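You operate a simulated robot arm through the tools that you are given. There is no shell and no other tool.

You are at the controls of a simulated robot arm. One attempt, no reset.

## Task
Make a long coffee in the latte glass with the purple capsule.
Fine: cup rest up, glass on the drip tray first; lever shut and hands clear of the spout while it runs; machine off after; take the glass low down, on to the grey saucer. Set down upright: latte glass.

It is judged by the outcome, as a careful person would: the job done as asked, and still so three seconds after it is handed in. It fails if anything else is knocked over, pushed out of place, dropped, spilled or broken.

## Robot
A 7-joint arm with a two-finger parallel gripper, fixed in place. Base frame: the origin is on the floor under the middle of its stand, x ahead of it, y to its left, z up; the work surface is at about z = 0.91. Units: m, rad, N and s.
It reaches about 1.479 m from its shoulder. Its first joint turns from -2.897 to 2.897 rad. Payload 4.4 kg.
The tool frame sits at the grasp point between the pads (the TCP): z along the fingers, y along the line on which they close. The tips reach 0.023 m beyond it. The gripper opens to 0.094 m. The fingers are 0.038 m wide and 0.01 m thick; the gripper's body (0.054 by 0.096 m) begins 0.039 m behind the TCP.
Orientation is told as [roll, pitch, yaw] about the base's x, y, z axes, in that order, counted from this pose: with the fingers straight down and closing along the base's y, the tool's x points along the base's -x, its y along +y and its z along -z.

## Interface
- The arm moves only by the tool jog_arm. Its argument "deltas" is a list of rows, each a list of 2 entries, a list of its own where there are three numbers: the shift along the base's x, y, z in units of 30 mm (1.0 is 30 mm), then the turn, a rotation vector about the base's x, y, z in units of 5 degrees (1.0 is 5 degrees). In form: [[[tx, ty, tz], [wx, wy, wz]], ...]. A call has 1 to 20 rows; each row shifts and turns the commanded pose from where the row before left it. "jaw" is the opening, from 0 (shut) to 1 (fully open), set as the call begins (left out, the last holds). A call with a number of a shift or a turn outside -1 to 1 is refused whole. Each row takes 0.2 s and may step no farther than 0.05 m and 0.15 rad from the row before; otherwise, or with a gripper value out of range, the whole call is refused. A pose out of reach is approached as far as the arm can. The call stops where the force on the tool passes 40 N (or 10 N more than at its start, if that is more) or the arm is blocked; 0.2 s more then pass. Each finger travels about 0.072 m/s and halts on what it meets, pressing with about 22 N; the grip force reading is that of the motor and also rises with nothing between the fingers. The clock runs only during rows and for 0.2 s after the last one: add rows that do not move to give the fingers time. It gives the time, the measured TCP pose, the force on the tool (base axes), the opening and the grip force at its end, in the units of the frame above (readings bear some noise), with the torque about the TCP (base axes, N m) and any sound that the robot's microphone picked up, and new pictures: "pictures" is both (left out), scene, wrist or none.
- Cameras (640 x 400 px; columns grow to the right, rows downward): "scene" is fixed at [0.4008, 0.4996, 1.6756]; the picture's right is [-0.82, -0.57, 0.00], its down [-0.27, 0.39, -0.88] and it looks along [0.50, -0.72, -0.47] (base axes); focal length 306 px, centre (320, 200). "wrist" rides on the gripper at [0.086, 0.016, -0.074] in the tool frame; the picture's right is [-0.18, 0.98, 0.00], its down [-0.58, -0.11, -0.81] and it looks along [-0.79, -0.15, 0.59] (tool axes); focal length 243 px, centre (320, 200). There is no depth. A picture from a camera that has moved, and an enlarged one, comes with that camera's place and axes in the base frame and with its lens.
- inspect(camera, box): a new picture of the part [left, top, right, bottom] of that camera's present view, enlarged. The clock stands still meanwhile.
- close_job(): hands the job in; it is judged then, once.

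Places have to be worked out from the pictures, the camera data and where the tool is seen. Open the gripper and draw the arm clear of the work before you hand the job in, unless the task says otherwise.

The tools are called by a JSON object that holds its "op" and its "data". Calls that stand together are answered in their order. jog_arm: Moves the arm, as the interface text tells. Its arguments: {"type":"object","properties":{"deltas":{"type":"array"},"jaw":{"type":"number"},"pictures":{"type":"string","enum":["both","scene","wrist","none"]}},"required":["deltas"]} The other tools are called the same way: inspect (camera, box) takes an enlarged picture of a part of a camera's view; close_job () hands the job in.

At the start:

```text
clock: 0.0
eef_pos: [0.7652, -0.0814, 1.444]
ee_rot: [0.0, 0.0, 0.0]
force: [-1.2, -0.4, 0.0]
ft_torque: [-0.02, 0.02, 0.0]
grip_width: 0.094
gripper_force: 0.1
```

scene: 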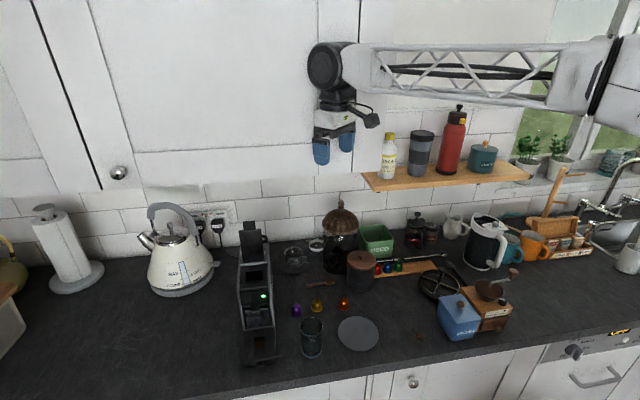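
wrist: 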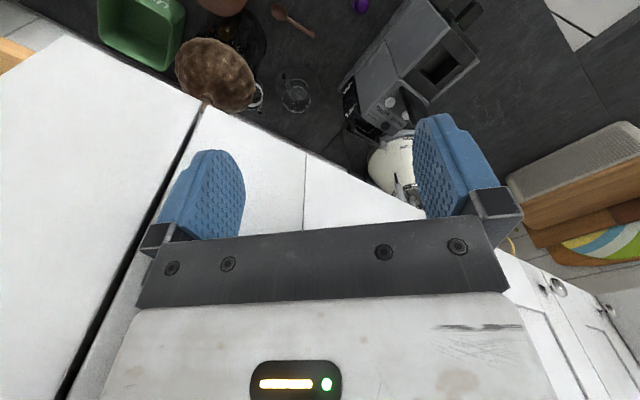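

I see the arm above the counter, with a capsule machine (dark, lever up, green light) left of centre, a purple capsule, a latte glass and a grey saucer near it. I'll take enlarged views of these before moving.

{"op": "inspect", "data": {"camera": "scene", "box": [220, 210, 300, 370]}}

{"op": "inspect", "data": {"camera": "scene", "box": [220, 270, 400, 380]}}

{"op": "inspect", "data": {"camera": "wrist", "box": [240, 0, 520, 175]}}

```text
2.50 times, centred on (260, 290) of scene
camera zoom: at [0.4008, 0.4996, 1.6756], right [-0.82, -0.57, 0.0], down [-0.27, 0.39, -0.88], along [0.5, -0.72, -0.47], focal length 766 px, centre (470, -25)
```

zoom: 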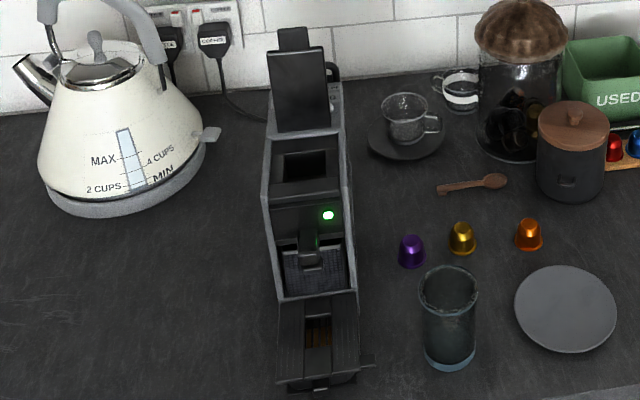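

```text
3.56 times, centred on (310, 325) of scene
camera zoom: at [0.4008, 0.4996, 1.6756], right [-0.82, -0.57, 0.0], down [-0.27, 0.39, -0.88], along [0.5, -0.72, -0.47], focal length 1089 px, centre (356, -244)
```

zoom: 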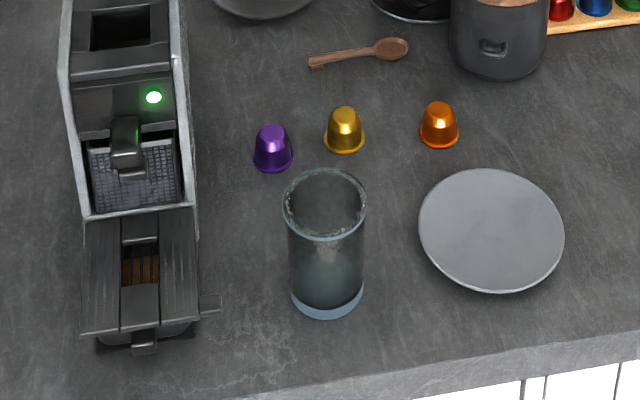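

```text
2.29 times, centred on (380, 88) of wrist
camera zoom: at [0.6777, -0.0654, 1.516], right [0.18, 0.98, 0.0], down [0.58, -0.11, 0.81], along [0.79, -0.15, -0.59], focal length 555 px, centre (183, 457)
```

zoom: 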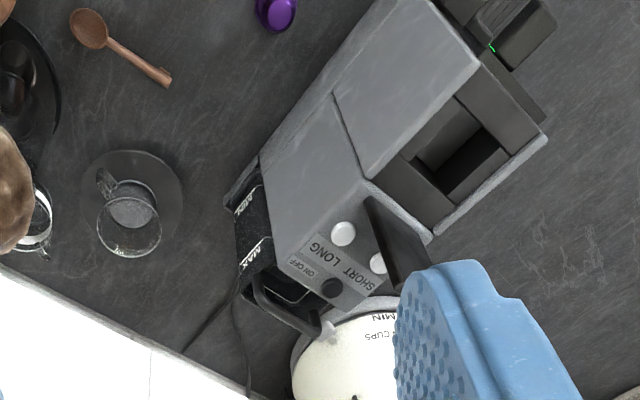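

The purple capsule is at about (0.85, -0.01), the glass near (0.73, 0.06) and the saucer near (0.66, -0.06). The machine's layout (lever, buttons, cup rest) needs a better look, so I draw the wrist camera back and to the left while staying high.

{"op": "jog_arm", "data": {"deltas": [[[-1, 0.8, 0], [0, 0, 0]], [[-1, 0.8, 0], [0, 0, 0]], [[-1, 0.8, 0], [0, 0, 0]], [[-1, 0.8, 0], [0, 0, 0]], [[-1, 0.8, 0], [0, 0, 0]], [[-1, 0.8, 0], [0, 0, 0]]], "pictures": "both"}}

```text
clock: 1.4
eef_pos: [0.5827, 0.0619, 1.4416]
ee_rot: [0.001, 0.001, 0.0]
force: [-0.9, -0.3, -0.9]
ft_torque: [0.03, 0.01, 0.03]
grip_width: 0.094
gripper_force: 0.1
camera wrist: at [0.4974, 0.0771, 1.5153], right [0.18, 0.98, 0.0], down [0.58, -0.11, 0.81], along [0.79, -0.15, -0.59], focal length 243 px, centre (320, 200)
```

scene: 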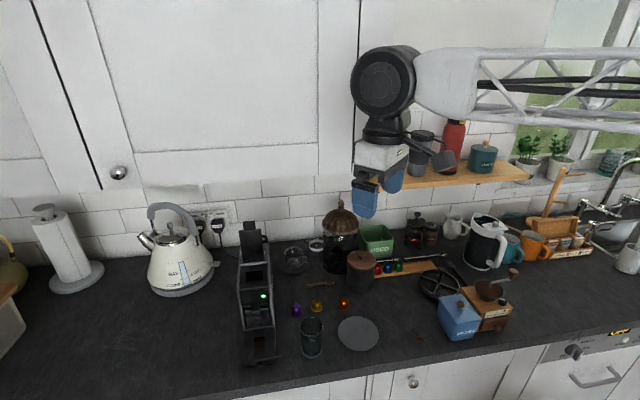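
wrist: 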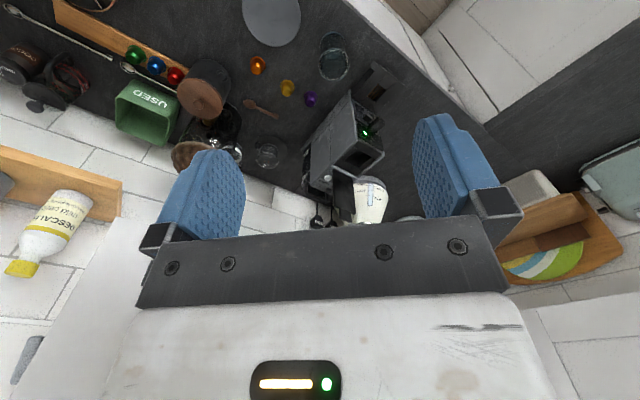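

Now the machine is in the wrist view between the fingers. I enlarge it.

{"op": "inspect", "data": {"camera": "wrist", "box": [280, 50, 420, 230]}}

{"op": "inspect", "data": {"camera": "wrist", "box": [220, 0, 420, 125]}}

```text
2.22 times, centred on (350, 140) of wrist
camera zoom: at [0.4974, 0.0771, 1.5153], right [0.18, 0.98, 0.0], down [0.58, -0.11, 0.81], along [0.79, -0.15, -0.59], focal length 539 px, centre (253, 333)
```

zoom: 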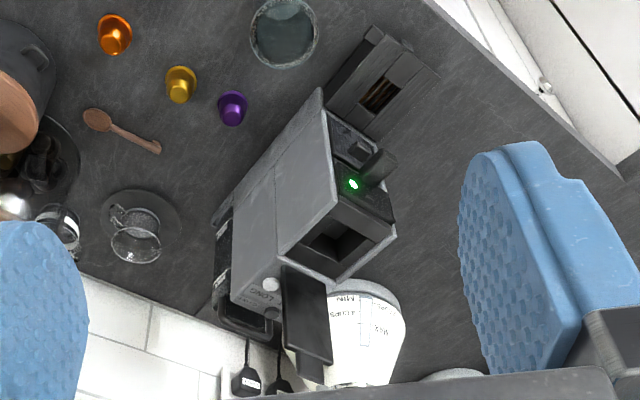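

```text
3.20 times, centred on (320, 62) of wrist
camera zoom: at [0.4974, 0.0771, 1.5153], right [0.18, 0.98, 0.0], down [0.58, -0.11, 0.81], along [0.79, -0.15, -0.59], focal length 776 px, centre (320, 640)
```

zoom: 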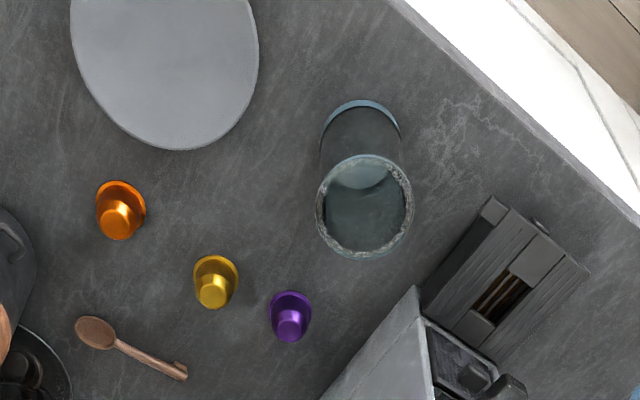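

The machine's top has a capsule opening in front of the raised lever, with buttons behind the lever and a slatted cup rest in front. I enlarge tighter to triangulate them.

{"op": "inspect", "data": {"camera": "scene", "box": [228, 215, 288, 295]}}

{"op": "inspect", "data": {"camera": "scene", "box": [228, 290, 308, 370]}}

{"op": "inspect", "data": {"camera": "wrist", "box": [300, 50, 420, 130]}}

{"op": "inspect", "data": {"camera": "wrist", "box": [300, 120, 420, 220]}}

```text
5.00 times, centred on (258, 255) of scene
camera zoom: at [0.4008, 0.4996, 1.6756], right [-0.82, -0.57, 0.0], down [-0.27, 0.39, -0.88], along [0.5, -0.72, -0.47], focal length 1531 px, centre (630, -75)
```

zoom: 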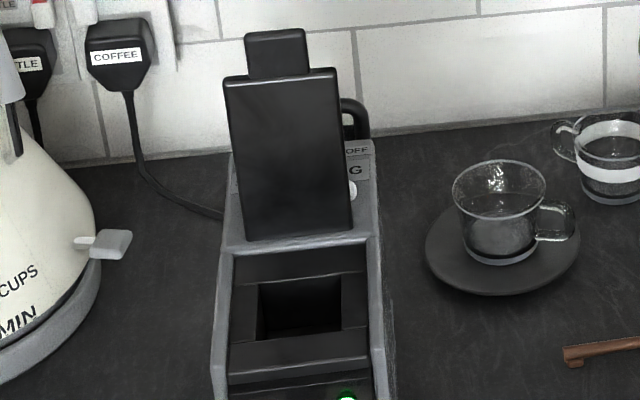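

```text
5.00 times, centred on (268, 330) of scene
camera zoom: at [0.4008, 0.4996, 1.6756], right [-0.82, -0.57, 0.0], down [-0.27, 0.39, -0.88], along [0.5, -0.72, -0.47], focal length 1531 px, centre (580, -450)
```

zoom: 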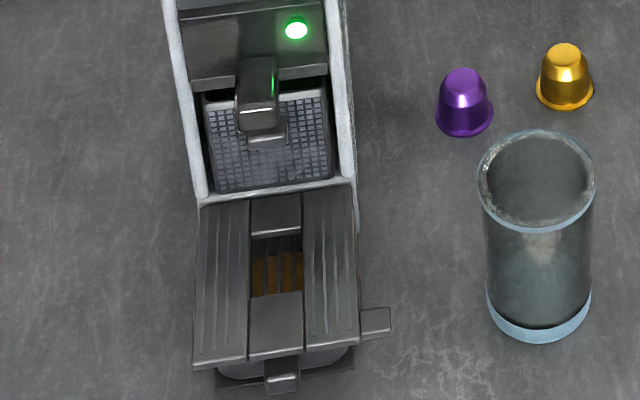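

```text
5.00 times, centred on (360, 90) of wrist
camera zoom: at [0.4974, 0.0771, 1.5153], right [0.18, 0.98, 0.0], down [0.58, -0.11, 0.81], along [0.79, -0.15, -0.59], focal length 1213 px, centre (120, 750)
```

zoom: 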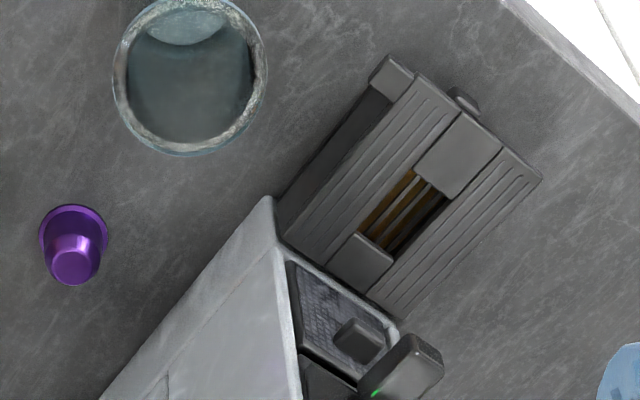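

```text
4.00 times, centred on (360, 170) of wrist
camera zoom: at [0.4974, 0.0771, 1.5153], right [0.18, 0.98, 0.0], down [0.58, -0.11, 0.81], along [0.79, -0.15, -0.59], focal length 970 px, centre (160, 320)
```

zoom: 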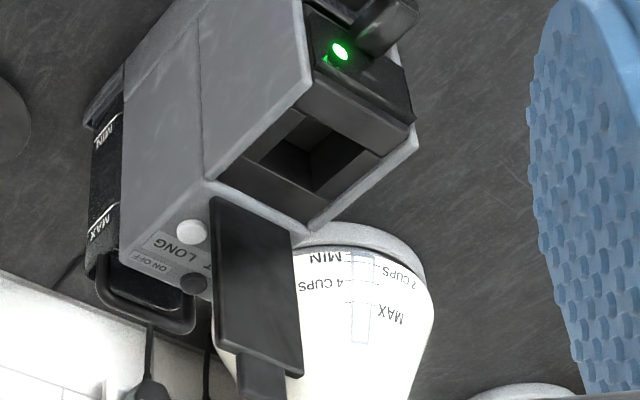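

The geometry so far: the machine's axis lies about 45° to the base. Its depth direction u is about (0.71, -0.71), the spout is near (0.837, 0.150), the hole near (0.90, 0.09, 1.11) and the lever stands vertical behind it. The upper cabinets start just behind the lever, so I'll need the hand horizontal with the camera on top. I test the +135° yaw here in free air.

{"op": "jog_arm", "data": {"deltas": [[[0, 0, 0], [0, 0, 1]], [[0, 0, 0], [0, 0, 1]], [[0, 0, 0], [0, 0, 1]], [[0, 0, 0], [0, 0, 1]], [[0, 0, 0], [0, 0, 1]], [[0, 0, 0], [0, 0, 1]], [[0, 0, 0], [0, 0, 1]], [[0, 0, 0], [0, 0, 1]], [[0, 0, 0], [0, 0, 1]], [[0, 0, 0], [0, 0, 1]], [[0, 0, 0], [0, 0, 1]], [[0, 0, 0], [0, 0, 1]], [[0, 0, 0], [0, 0, 1]], [[0, 0, 0], [0, 0, 1]], [[0, 0, 0], [0, 0, 1]], [[0, 0, 0], [0, 0, 1]], [[0, 0, 0], [0, 0, 1]], [[0, 0, 0], [0, 0, 1]]], "pictures": "both"}}

```text
clock: 5.2
eef_pos: [0.5854, 0.0635, 1.4441]
ee_rot: [-0.001, 0.0, 1.573]
force: [-0.2, -0.7, -0.2]
ft_torque: [-0.02, 0.03, 0.01]
grip_width: 0.0941
gripper_force: 0.1
camera wrist: at [0.5682, -0.0243, 1.5161], right [-0.98, 0.18, 0.0], down [0.11, 0.58, 0.81], along [0.15, 0.79, -0.59], focal length 243 px, centre (320, 200)
```

scene: 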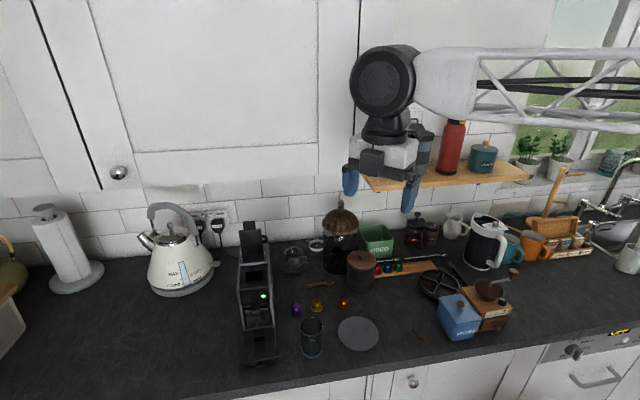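
wrist: 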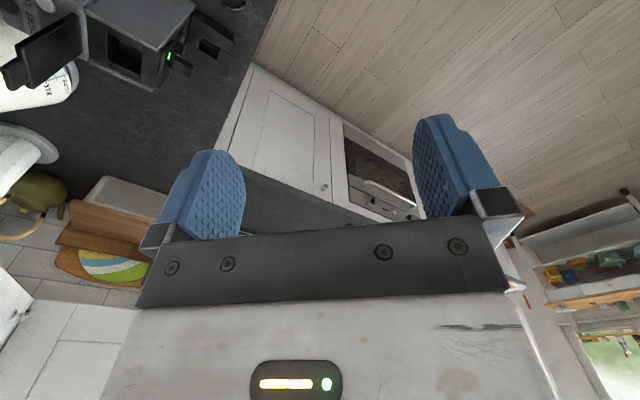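

Yaw works (1.573 now). I continue another 45° and begin pitching the fingers toward the machine direction.

{"op": "jog_arm", "data": {"deltas": [[[0, 0, 0], [0, 0, 1]], [[0, 0, 0], [0, 0, 1]], [[0, 0, 0], [0, 0, 1]], [[0, 0, 0], [0, 0, 1]], [[0, 0, 0], [0, 0, 1]], [[0, 0, 0], [0, 0, 1]], [[0, 0, 0], [0, 0, 1]], [[0, 0, 0], [0, 0, 1]], [[0, 0, 0], [0, 0, 1]], [[0, 0, 0], [-1, -1, 0]], [[0, 0, 0], [-1, -1, 0]], [[0, 0, 0], [-1, -1, 0]], [[0, 0, 0], [-1, -1, 0]], [[0, 0, 0], [-1, -1, 0]], [[0, 0, 0], [-1, -1, 0]]], "pictures": "both"}}

```text
clock: 8.4
eef_pos: [0.5855, 0.0632, 1.4443]
ee_rot: [-0.001, 0.742, 2.356]
force: [0.5, 0.3, -0.5]
ft_torque: [0.0, 0.0, 0.01]
grip_width: 0.0939
gripper_force: 0.1
camera wrist: at [0.5826, 0.0417, 1.5552], right [-0.79, -0.6, -0.12], down [-0.61, 0.76, 0.2], along [-0.03, 0.24, -0.97], focal length 243 px, centre (320, 200)
```

scene: 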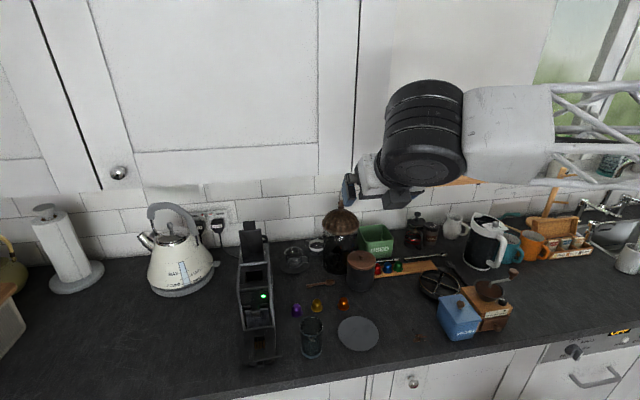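
wrist: 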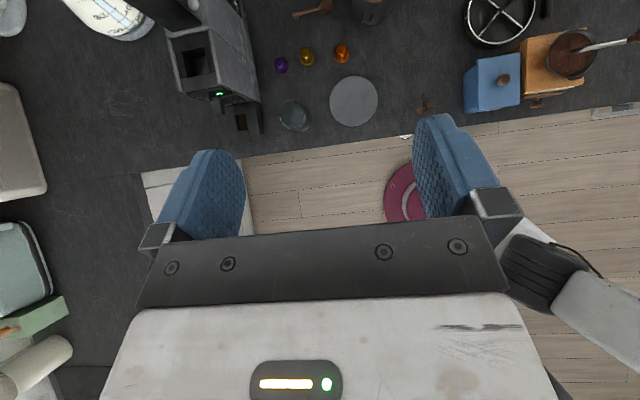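

The camera now looks straight down over the work area. I enlarge the machine and the objects to refine the measurements.

{"op": "inspect", "data": {"camera": "wrist", "box": [150, 0, 310, 140]}}

{"op": "inspect", "data": {"camera": "wrist", "box": [250, 30, 410, 140]}}

{"op": "inspect", "data": {"camera": "wrist", "box": [160, 0, 260, 70]}}

```text
2.86 times, centred on (230, 70) of wrist
camera zoom: at [0.5826, 0.0417, 1.5552], right [-0.79, -0.6, -0.12], down [-0.61, 0.76, 0.2], along [-0.03, 0.24, -0.97], focal length 693 px, centre (577, 571)
```

zoom: 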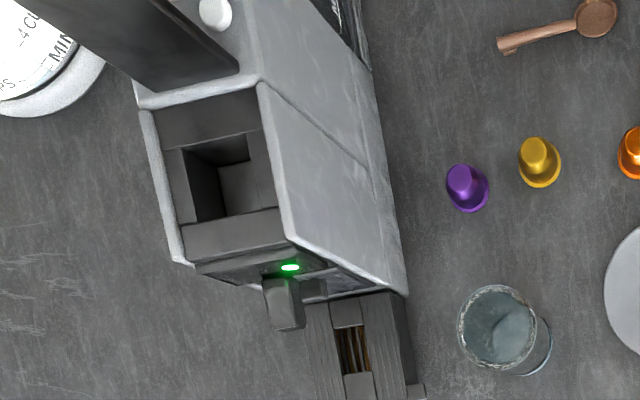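

```text
3.64 times, centred on (330, 85) of wrist
camera zoom: at [0.5826, 0.0417, 1.5552], right [-0.79, -0.6, -0.12], down [-0.61, 0.76, 0.2], along [-0.03, 0.24, -0.97], focal length 882 px, centre (284, 618)
```

zoom: 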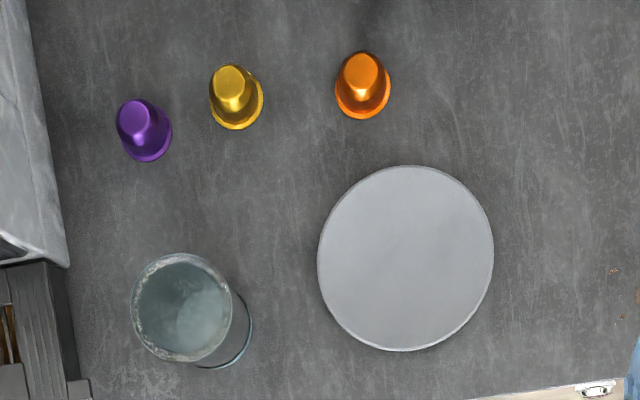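

```text
5.71 times, centred on (210, 35) of wrist
camera zoom: at [0.5826, 0.0417, 1.5552], right [-0.79, -0.6, -0.12], down [-0.61, 0.76, 0.2], along [-0.03, 0.24, -0.97], focal length 1386 px, centre (949, 1143)
```

zoom: 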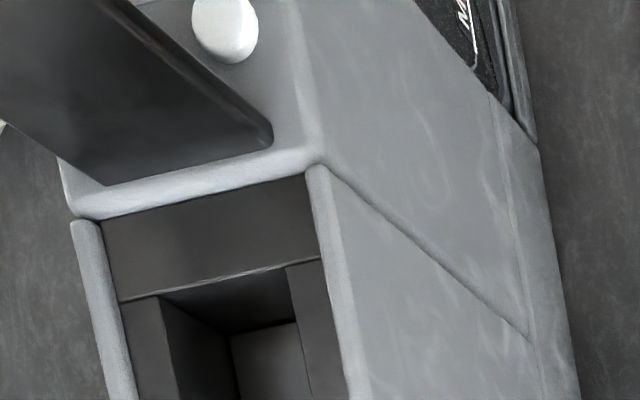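

Now I have refined places in machine coordinates (u into the wall, w to the left): tab of the cup rest at u≈0.44, w≈0.65, z≈0.966, glass at u≈0.477, w≈0.563, saucer at u≈0.498, w≈0.422. I close the fingers, tilt the hand to about 25° below horizontal, and come down in front of the cup-rest tab.

{"op": "jog_arm", "data": {"deltas": [[[0.69, 0.77, -0.5], [-1, -1, 0]], [[0.69, 0.77, -0.5], [-1, -1, 0]], [[0.69, 0.77, -0.5], [-1, -1, 0]], [[0.69, 0.77, -0.5], [-0.2, -0.2, 0]], [[0.69, 0.77, -0.5], [0, 0, 0]], [[0.69, 0.77, -0.5], [0, 0, 0]], [[0, 0, -1], [0, 0, 0]], [[0, 0, -1], [0, 0, 0]], [[0, 0, -1], [0, 0, 0]], [[0, 0, -1], [0, 0, 0]], [[0, 0, -1], [0, 0, 0]], [[0, 0, -1], [0, 0, 0]], [[0, 0, -1], [0, 0, 0]], [[0, 0, -1], [0, 0, 0]], [[0, 0, -1], [0, 0, 0]], [[0, 0, -1], [0, 0, 0]]], "jaw": 0, "pictures": "both"}}

```text
clock: 11.8
eef_pos: [0.71, 0.2024, 1.0549]
ee_rot: [-0.002, 1.136, 2.355]
force: [1.1, 0.0, 0.9]
ft_torque: [-0.01, 0.02, 0.0]
grip_width: 0.0001
gripper_force: 22.0
camera wrist: at [0.6758, 0.2118, 1.1616], right [-0.75, -0.64, -0.17], down [-0.61, 0.77, -0.19], along [0.25, -0.04, -0.97], focal length 243 px, centre (320, 200)
```

scene: 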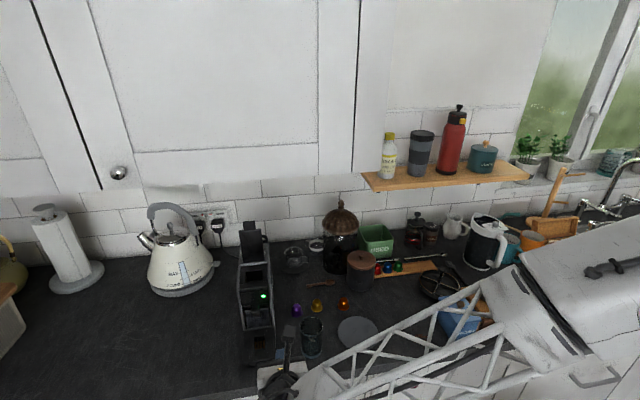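
wrist: 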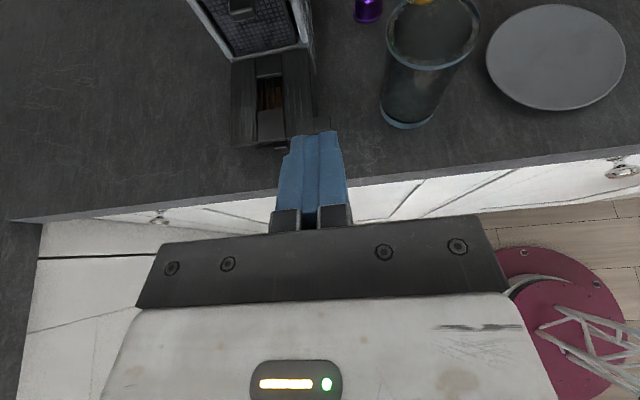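

The hand is in front of the machine at the right height band; I enlarge the wrist view around the fingertips and the cup-rest tab.

{"op": "inspect", "data": {"camera": "wrist", "box": [200, 30, 400, 160]}}

{"op": "inspect", "data": {"camera": "scene", "box": [230, 290, 350, 400]}}

```text
3.08 times, centred on (300, 95) of wrist
camera zoom: at [0.6758, 0.2118, 1.1616], right [-0.75, -0.64, -0.17], down [-0.61, 0.77, -0.19], along [0.25, -0.04, -0.97], focal length 746 px, centre (382, 523)
```

zoom: 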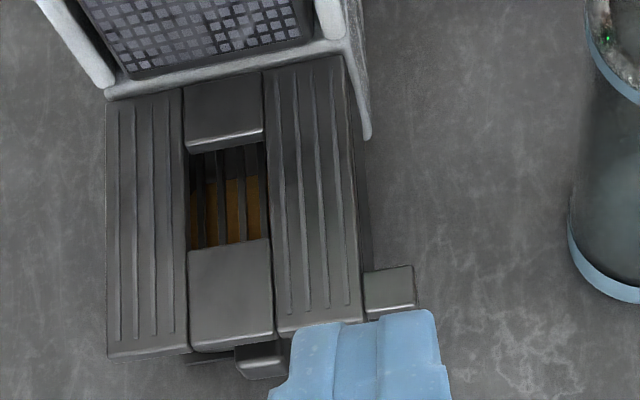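

```text
3.64 times, centred on (290, 345) of scene
camera zoom: at [0.4008, 0.4996, 1.6756], right [-0.82, -0.57, 0.0], down [-0.27, 0.39, -0.88], along [0.5, -0.72, -0.47], focal length 1114 px, centre (429, -327)
```

zoom: 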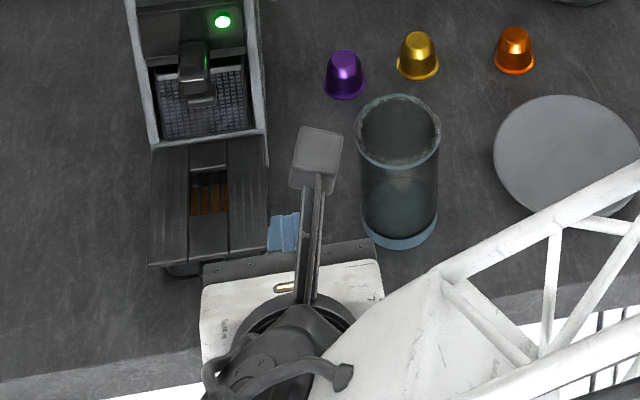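

The tab is at u 0.430–0.442, w 0.642–0.656, top z≈0.968; my fingers are lined up beside the rest. I go down in front of the tab and then forward so that the closed fingertips lie under it.

{"op": "jog_arm", "data": {"deltas": [[[0, 0, -0.92], [0, 0, 0]], [[0, 0, -0.92], [0, 0, 0]], [[0, 0, -0.92], [0, 0, 0]], [[0, 0, -0.92], [0, 0, 0]], [[0.4, -0.4, 0], [0, 0, 0]], [[0.4, -0.4, 0], [0, 0, 0]], [[0.4, -0.4, 0], [0, 0, 0]]], "pictures": "both"}}

```text
clock: 13.4
eef_pos: [0.745, 0.1653, 0.9419]
ee_rot: [-0.001, 1.135, 2.356]
force: [-0.4, -0.9, -0.3]
ft_torque: [0.02, 0.01, 0.0]
grip_width: 0.0002
gripper_force: 21.8
camera wrist: at [0.7113, 0.1752, 1.0504], right [-0.75, -0.64, -0.17], down [-0.61, 0.77, -0.19], along [0.25, -0.04, -0.97], focal length 243 px, centre (320, 200)
```

scene: 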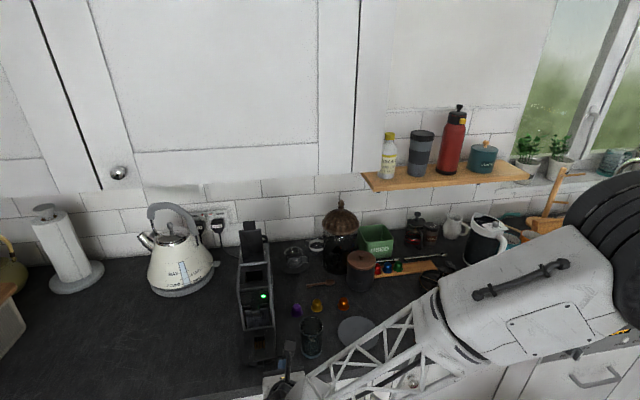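
wrist: 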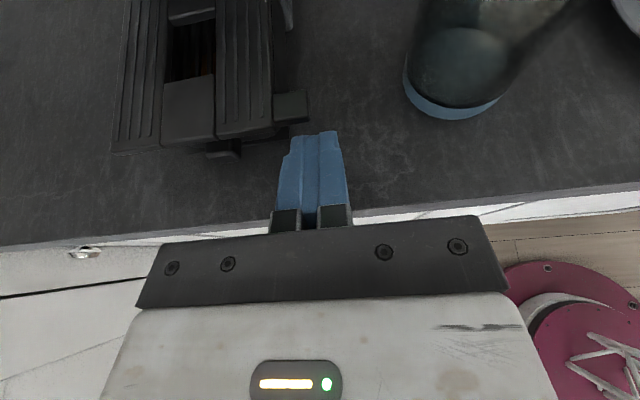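

The fingertips are just in front of and below the tab (TCP u≈0.410, z≈0.942). I move forward another 14 mm to get under it.

{"op": "jog_arm", "data": {"deltas": [[[0.17, -0.17, 0], [0, 0, 0]], [[0.17, -0.17, 0], [0, 0, 0]]], "pictures": "none"}}

{"op": "inspect", "data": {"camera": "wrist", "box": [220, 40, 420, 165]}}

```text
clock: 14.0
eef_pos: [0.756, 0.1548, 0.9407]
ee_rot: [-0.001, 1.136, 2.357]
force: [-0.5, 0.6, -0.2]
ft_torque: [-0.01, 0.0, 0.0]
grip_width: 0.0001
gripper_force: 22.1
```

```text
3.20 times, centred on (320, 102) of wrist
camera zoom: at [0.7215, 0.1645, 1.0499], right [-0.75, -0.64, -0.17], down [-0.61, 0.77, -0.19], along [0.25, -0.04, -0.97], focal length 776 px, centre (320, 512)
```

zoom: 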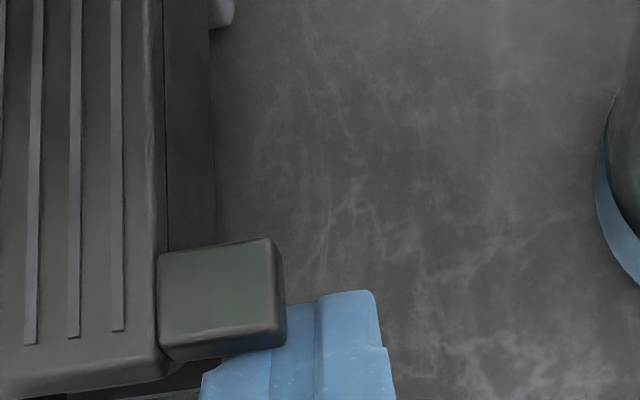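

The fingertips are under the tab (the tab hides part of them). I lift along the arc about the hinge, up to about 40° of rest rotation, and check.

{"op": "jog_arm", "data": {"deltas": [[[0, 0, 0.3], [0, 0, 0]], [[0.028, -0.028, 0.463], [0, 0, 0]], [[0.085, -0.085, 0.45], [0, 0, 0]], [[0.139, -0.139, 0.42], [0, 0, 0]], [[0.191, -0.191, 0.38], [0, 0, 0]]], "pictures": "both"}}

{"op": "inspect", "data": {"camera": "scene", "box": [230, 280, 350, 400]}}

```text
clock: 15.2
eef_pos: [0.7681, 0.1425, 1.0039]
ee_rot: [0.001, 1.137, 2.359]
force: [0.8, -0.1, -0.1]
ft_torque: [0.02, -0.03, -0.03]
grip_width: 0.0
gripper_force: 22.2
camera wrist: at [0.7346, 0.1522, 1.1117], right [-0.75, -0.64, -0.17], down [-0.61, 0.77, -0.19], along [0.25, -0.04, -0.97], focal length 243 px, centre (320, 200)
```

scene: 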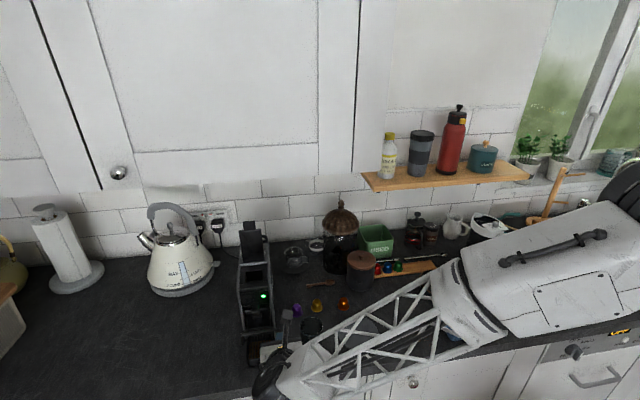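
wrist: 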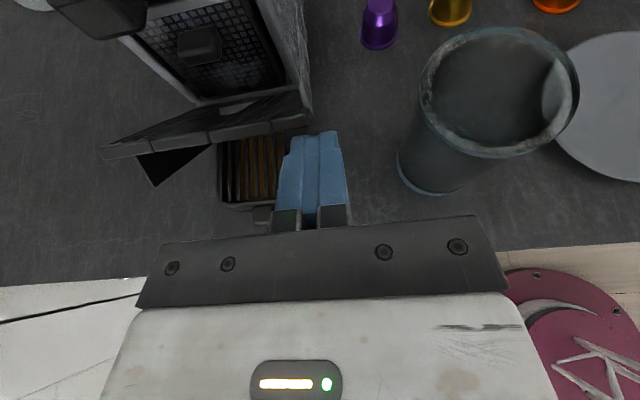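

```text
3.33 times, centred on (290, 340) of scene
camera zoom: at [0.4008, 0.4996, 1.6756], right [-0.82, -0.57, 0.0], down [-0.27, 0.39, -0.88], along [0.5, -0.72, -0.47], focal length 1021 px, centre (420, -267)
```

zoom: 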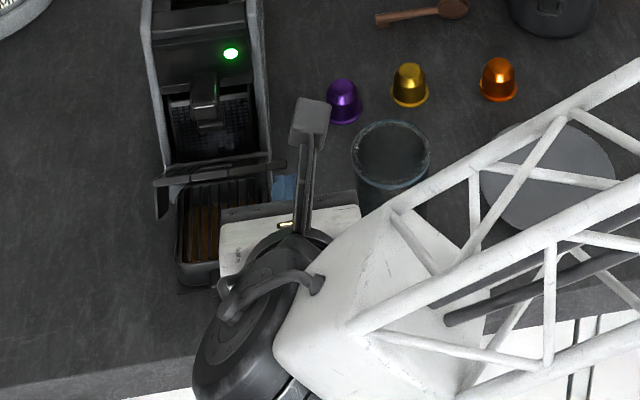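

The cup rest has come up to around 50–60° and the drip-tray grille shows beneath. I continue the arc, pushing it forward to vertical.

{"op": "jog_arm", "data": {"deltas": [[[0.233, -0.233, 0.33], [0, 0, 0]], [[0.269, -0.269, 0.27], [0, 0, 0]], [[0.297, -0.297, 0.2], [0, 0, 0]], [[0.318, -0.318, 0.12], [0, 0, 0]]], "pictures": "both"}}

{"op": "inspect", "data": {"camera": "scene", "box": [230, 270, 330, 370]}}

{"op": "inspect", "data": {"camera": "wrist", "box": [180, 40, 380, 180]}}

```text
clock: 16.2
eef_pos: [0.8043, 0.1091, 1.031]
ee_rot: [0.0, 1.136, 2.358]
force: [-0.6, 1.0, -0.2]
ft_torque: [-0.03, -0.03, 0.0]
grip_width: 0.0
gripper_force: 22.2
camera wrist: at [0.7695, 0.1185, 1.1392], right [-0.75, -0.64, -0.17], down [-0.61, 0.77, -0.19], along [0.25, -0.04, -0.97], focal length 243 px, centre (320, 200)
```

scene: 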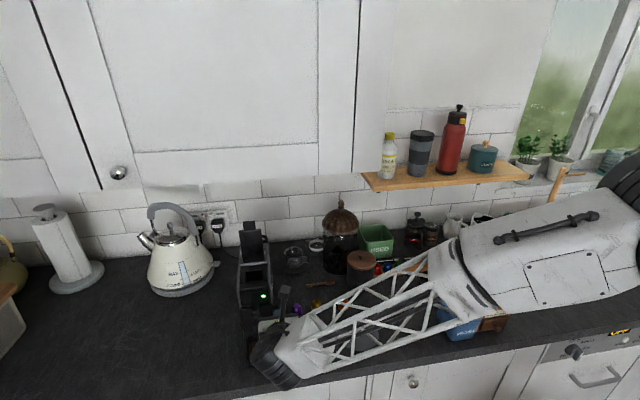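
wrist: 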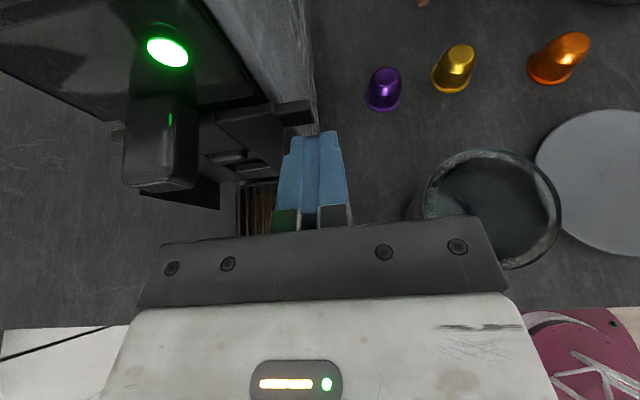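

```text
4.00 times, centred on (280, 320) of scene
camera zoom: at [0.4008, 0.4996, 1.6756], right [-0.82, -0.57, 0.0], down [-0.27, 0.39, -0.88], along [0.5, -0.72, -0.47], focal length 1225 px, centre (480, -280)
```

zoom: 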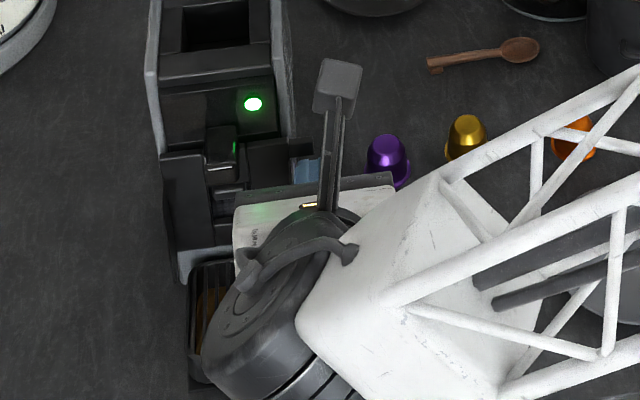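

```text
2.86 times, centred on (280, 110) of wrist
camera zoom: at [0.7695, 0.1185, 1.1392], right [-0.75, -0.64, -0.17], down [-0.61, 0.77, -0.19], along [0.25, -0.04, -0.97], focal length 693 px, centre (434, 457)
```

zoom: 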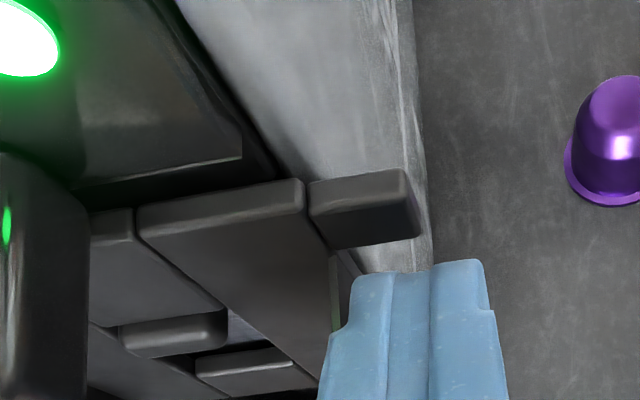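

The rest now stands upright against the machine front with a visible gap to my fingers, so it seems to hold by itself. I back straight out and look at it.

{"op": "jog_arm", "data": {"deltas": [[[-0.7, 0.7, 0], [0, 0, 0]], [[-0.7, 0.7, 0], [0, 0, 0]], [[-0.7, 0.7, 0], [0, 0, 0]], [[-0.7, 0.7, 0], [0, 0, 0]], [[-0.7, 0.7, 0], [0, 0, 0]]], "pictures": "both"}}

{"op": "inspect", "data": {"camera": "wrist", "box": [150, 0, 400, 160]}}

{"op": "inspect", "data": {"camera": "scene", "box": [225, 280, 345, 380]}}

```text
clock: 17.4
eef_pos: [0.6968, 0.2153, 1.0315]
ee_rot: [0.0, 1.135, 2.358]
force: [-0.9, 0.1, 0.2]
ft_torque: [0.01, 0.0, -0.01]
grip_width: 0.0
gripper_force: 22.2
camera wrist: at [0.6634, 0.225, 1.1393], right [-0.75, -0.64, -0.17], down [-0.61, 0.77, -0.19], along [0.25, -0.04, -0.97], focal length 243 px, centre (320, 200)
```

scene: 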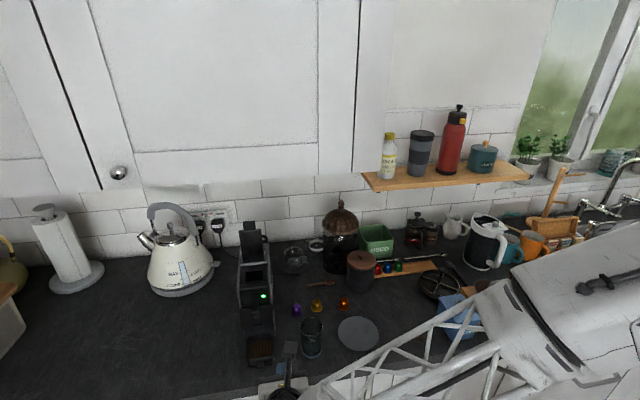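
wrist: 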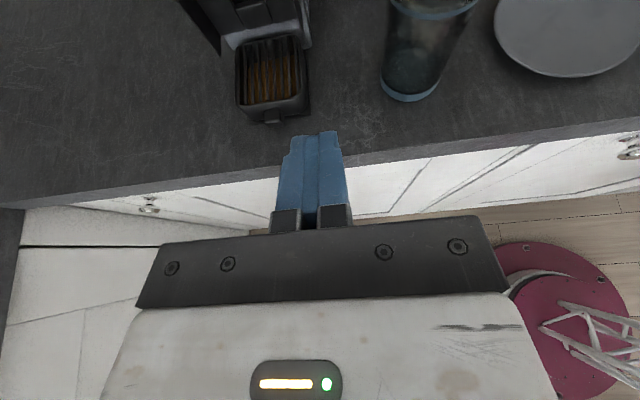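

```text
2.50 times, centred on (275, 80) of wrist
camera zoom: at [0.6634, 0.225, 1.1393], right [-0.75, -0.64, -0.17], down [-0.61, 0.77, -0.19], along [0.25, -0.04, -0.97], focal length 606 px, centre (432, 500)
```

zoom: 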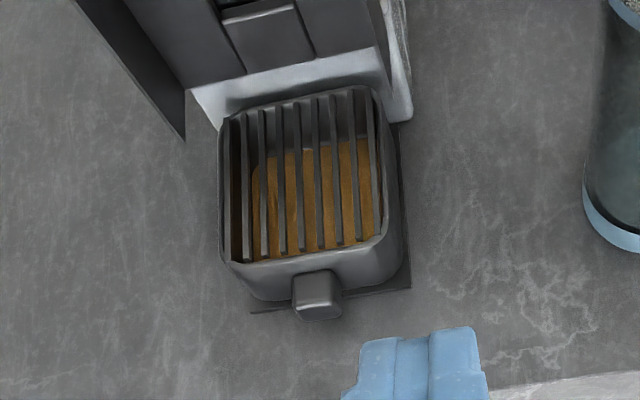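

```text
4.00 times, centred on (285, 330) of scene
camera zoom: at [0.4008, 0.4996, 1.6756], right [-0.82, -0.57, 0.0], down [-0.27, 0.39, -0.88], along [0.5, -0.72, -0.47], focal length 1225 px, centre (460, -320)
```

zoom: 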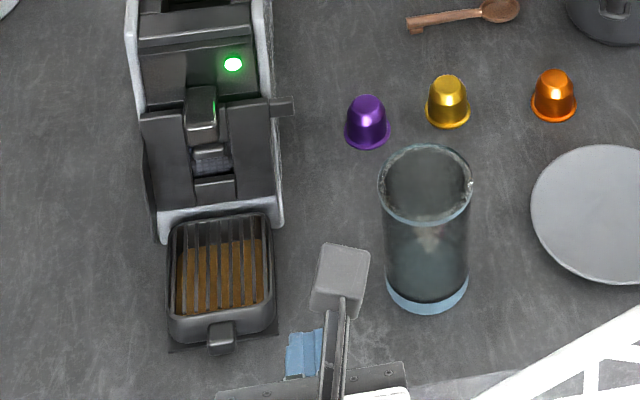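

The rest stays up and the drip-tray grille (u≈0.46–0.525, w≈0.67–0.73, z≈0.935) is free. Next, the glass: I level the hand to about 11° below horizontal, open the jaw, and line up low in front of the glass.

{"op": "jog_arm", "data": {"deltas": [[[-0.48, -0.48, 0], [-1, -1, 0]], [[-0.48, -0.48, -0.7], [-1, -1, 0]], [[-0.48, -0.48, -0.7], [0, 0, 0]], [[-0.47, -0.47, -0.7], [0, 0, 0]], [[0, 0, -0.7], [0, 0, 0]], [[0, 0, 0], [0, 0, 0]]], "jaw": 1, "pictures": "both"}}

{"op": "inspect", "data": {"camera": "wrist", "box": [200, 0, 460, 180]}}

```text
clock: 18.8
eef_pos: [0.6401, 0.1575, 0.945]
ee_rot: [0.002, 1.383, 2.357]
force: [-0.4, 0.7, 0.6]
ft_torque: [-0.01, 0.01, 0.01]
grip_width: 0.094
gripper_force: 0.1
camera wrist: at [0.5883, 0.185, 1.0427], right [-0.72, -0.67, -0.18], down [-0.56, 0.71, -0.42], along [0.41, -0.2, -0.89], focal length 243 px, centre (320, 200)
```

scene: 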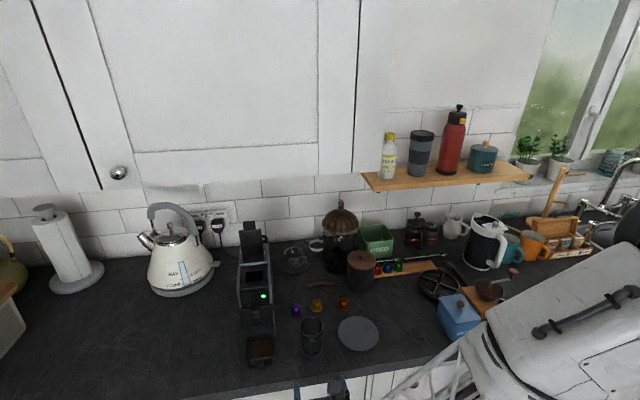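
wrist: 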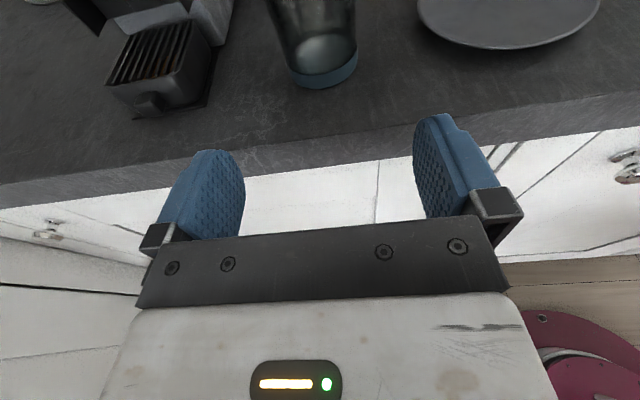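

```text
2.22 times, centred on (330, 90) of wrist
camera zoom: at [0.5883, 0.185, 1.0427], right [-0.72, -0.67, -0.18], down [-0.56, 0.71, -0.42], along [0.41, -0.2, -0.89], focal length 539 px, centre (298, 444)
```

zoom: 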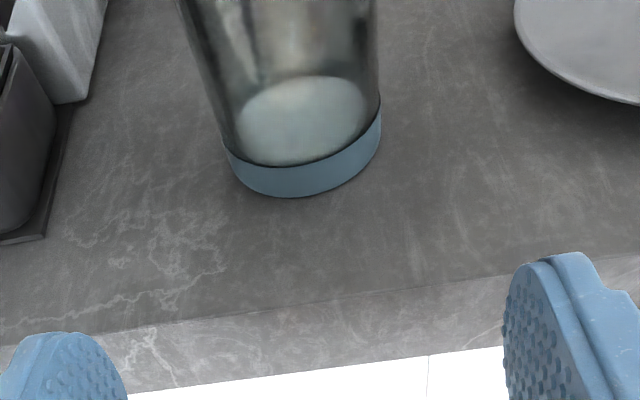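

The glass base has its centre at about u=0.4745, w=0.5625, and the open fingers straddle it. I slide forward at low height until the glass is between the pads, keeping the jaw open.

{"op": "jog_arm", "data": {"deltas": [[[0.59, -0.61, 0], [0, 0, 0]], [[0.59, -0.61, -0.03], [0, 0, 0]], [[0.59, -0.61, 0], [0, 0, 0]], [[0.59, -0.61, 0], [0, 0, 0]], [[0.58, -0.6, 0], [0, 0, 0]]], "pictures": "both"}}

{"op": "inspect", "data": {"camera": "wrist", "box": [180, 20, 480, 230]}}

```text
clock: 20.0
eef_pos: [0.7275, 0.0658, 0.9486]
ee_rot: [-0.007, 1.382, 2.349]
force: [-7.4, 7.4, 18.3]
ft_torque: [0.79, 1.21, -0.12]
grip_width: 0.0939
gripper_force: 0.1
camera wrist: at [0.6751, 0.0931, 1.0455], right [-0.72, -0.67, -0.18], down [-0.56, 0.71, -0.42], along [0.41, -0.2, -0.89], focal length 243 px, centre (320, 200)
```

scene: 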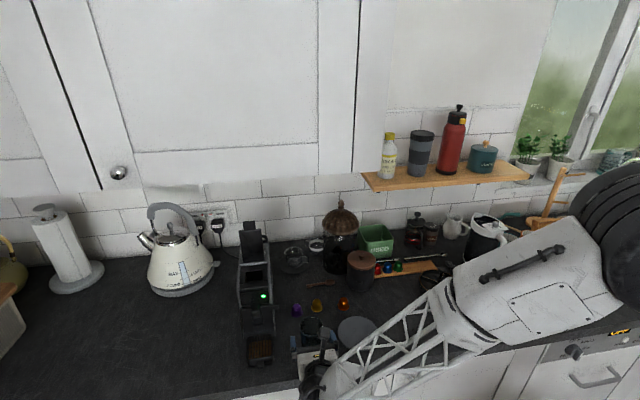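
wrist: 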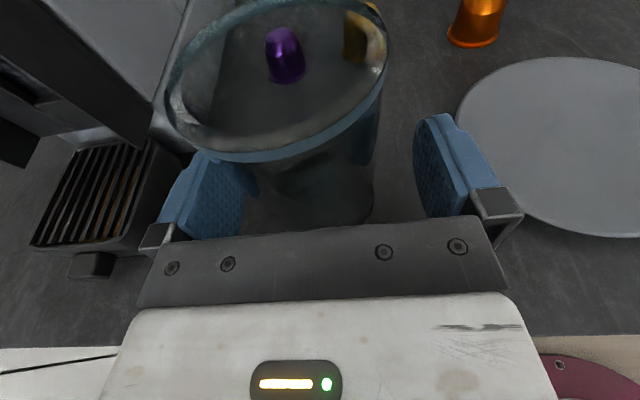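

```text
1.90 times, centred on (330, 125) of wrist
camera zoom: at [0.6751, 0.0931, 1.0455], right [-0.72, -0.67, -0.18], down [-0.56, 0.71, -0.42], along [0.41, -0.2, -0.89], focal length 462 px, centre (301, 343)
```

zoom: 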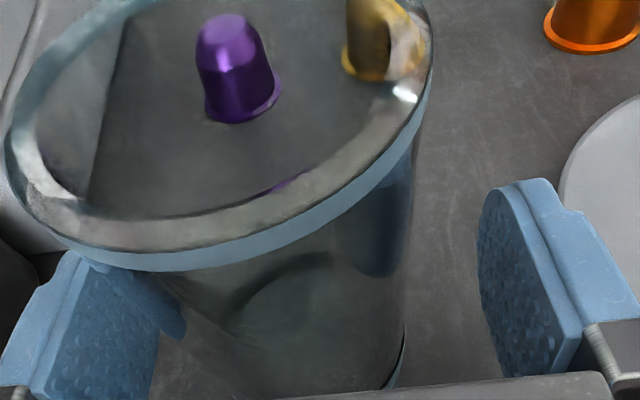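

A contact force appeared (about 18 N up and 10 N backward) while the glass itself looks untouched between the fingers, so I suspect that the wrist behind the hand rests on the counter edge. I look closer before moving.

{"op": "inspect", "data": {"camera": "scene", "box": [230, 300, 390, 400]}}

{"op": "inspect", "data": {"camera": "wrist", "box": [0, 160, 640, 400]}}

```text
4.00 times, centred on (310, 350) of scene
camera zoom: at [0.4008, 0.4996, 1.6756], right [-0.82, -0.57, 0.0], down [-0.27, 0.39, -0.88], along [0.5, -0.72, -0.47], focal length 1225 px, centre (360, -400)
```

zoom: 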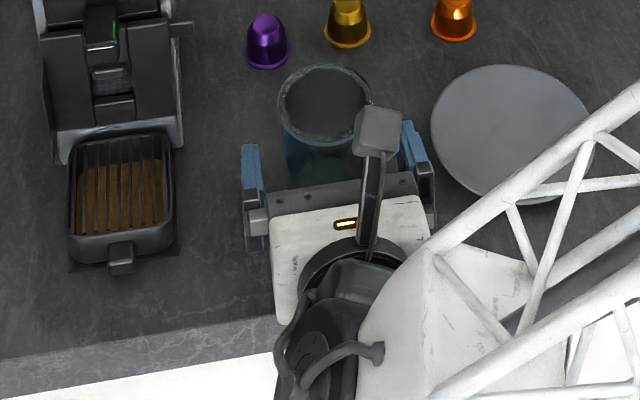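

```text
1.00 times, centred on (320, 280) of wrist (not enlarged: the box is as wide or as high as the picture)
camera zoom: at [0.6751, 0.0931, 1.0455], right [-0.72, -0.67, -0.18], down [-0.56, 0.71, -0.42], along [0.41, -0.2, -0.89], focal length 243 px, centre (320, 120)
```

zoom: 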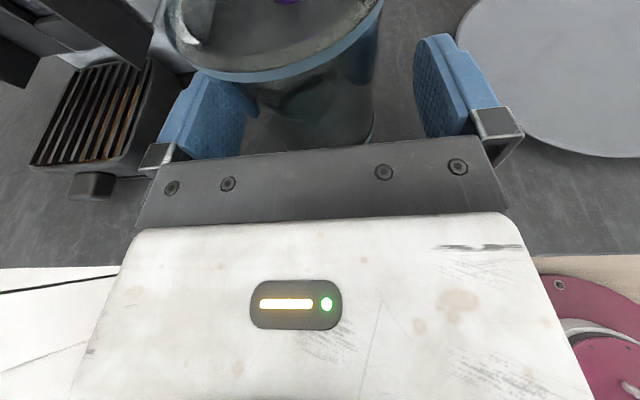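

The round flange behind the hand appears to sit on the counter edge. I relieve it: lift a little, back off 5 mm, and tilt the hand to about 20° below horizontal so the flange rises.

{"op": "jog_arm", "data": {"deltas": [[[-0.12, 0.12, 0.27], [0, 0, 0]], [[0, 0, 0], [0.7, 0.7, 0]], [[0, 0, 0], [0.6, 0.6, 0]], [[0, 0, 0], [0, 0, 0]]], "pictures": "wrist"}}

```text
clock: 21.0
eef_pos: [0.7234, 0.0689, 0.9541]
ee_rot: [-0.001, 1.222, 2.355]
force: [0.1, 0.0, -0.1]
ft_torque: [0.03, 0.0, 0.0]
grip_width: 0.0941
gripper_force: 0.2
camera wrist: at [0.6833, 0.0846, 1.0593], right [-0.74, -0.65, -0.17], down [-0.6, 0.75, -0.27], along [0.31, -0.1, -0.95], focal length 243 px, centre (320, 200)
```

wrist: 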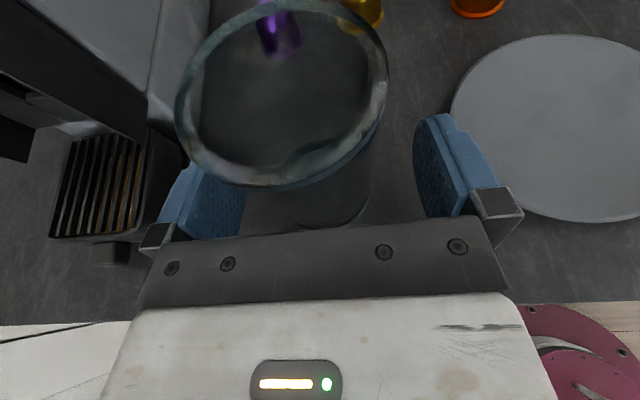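

Force is back to zero with the hand at 20°. I lower to z≈0.945, centre by 2 mm, then close on the lower part of the glass.

{"op": "jog_arm", "data": {"deltas": [[[0.05, 0.05, -0.32], [0, 0, 0]], [[0, 0, 0], [0, 0, 0]]], "pictures": "none"}}

```text
clock: 21.6
eef_pos: [0.7258, 0.0695, 0.9441]
ee_rot: [0.001, 1.22, 2.358]
force: [-0.1, 0.4, 0.5]
ft_torque: [0.01, -0.01, 0.01]
grip_width: 0.094
gripper_force: 0.0
```

No contact now. I close the jaw on the glass and wait for the grip to settle.

{"op": "jog_arm", "data": {"deltas": [[[0, 0, 0], [0, 0, 0]], [[0, 0, 0], [0, 0, 0]], [[0, 0, 0], [0, 0, 0]], [[0, 0, 0], [0, 0, 0]]], "jaw": 0, "pictures": "both"}}

{"op": "inspect", "data": {"camera": "wrist", "box": [180, 20, 480, 230]}}

```text
clock: 22.6
eef_pos: [0.7249, 0.0683, 0.9446]
ee_rot: [0.001, 1.221, 2.356]
force: [0.8, 0.5, 2.3]
ft_torque: [-0.08, 0.05, -0.02]
grip_width: 0.0577
gripper_force: 22.1
camera wrist: at [0.6848, 0.0858, 1.0499], right [-0.74, -0.65, -0.17], down [-0.6, 0.75, -0.27], along [0.31, -0.1, -0.95], focal length 243 px, centre (320, 200)
```

scene: 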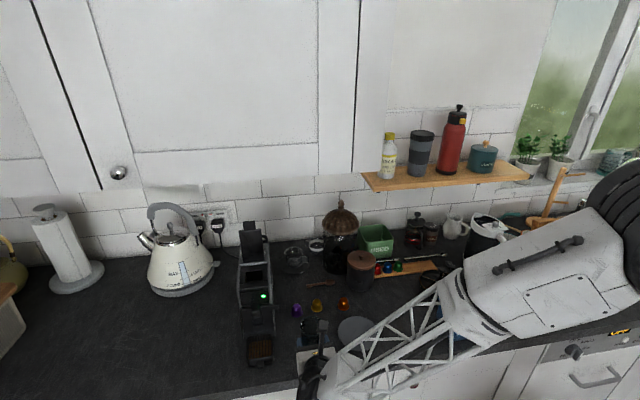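
wrist: 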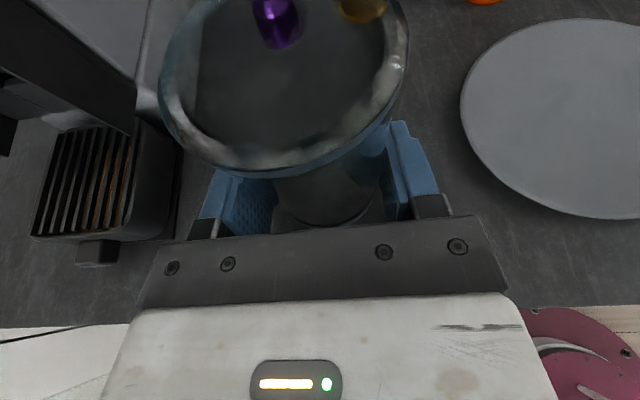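

```text
1.90 times, centred on (330, 125) of wrist
camera zoom: at [0.6848, 0.0858, 1.0499], right [-0.74, -0.65, -0.17], down [-0.6, 0.75, -0.27], along [0.31, -0.1, -0.95], focal length 462 px, centre (301, 343)
```

zoom: 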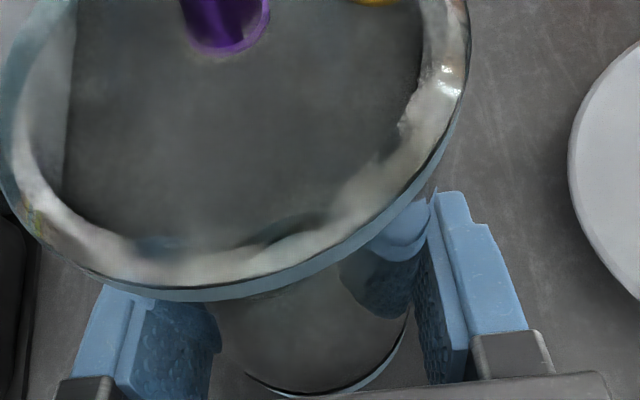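

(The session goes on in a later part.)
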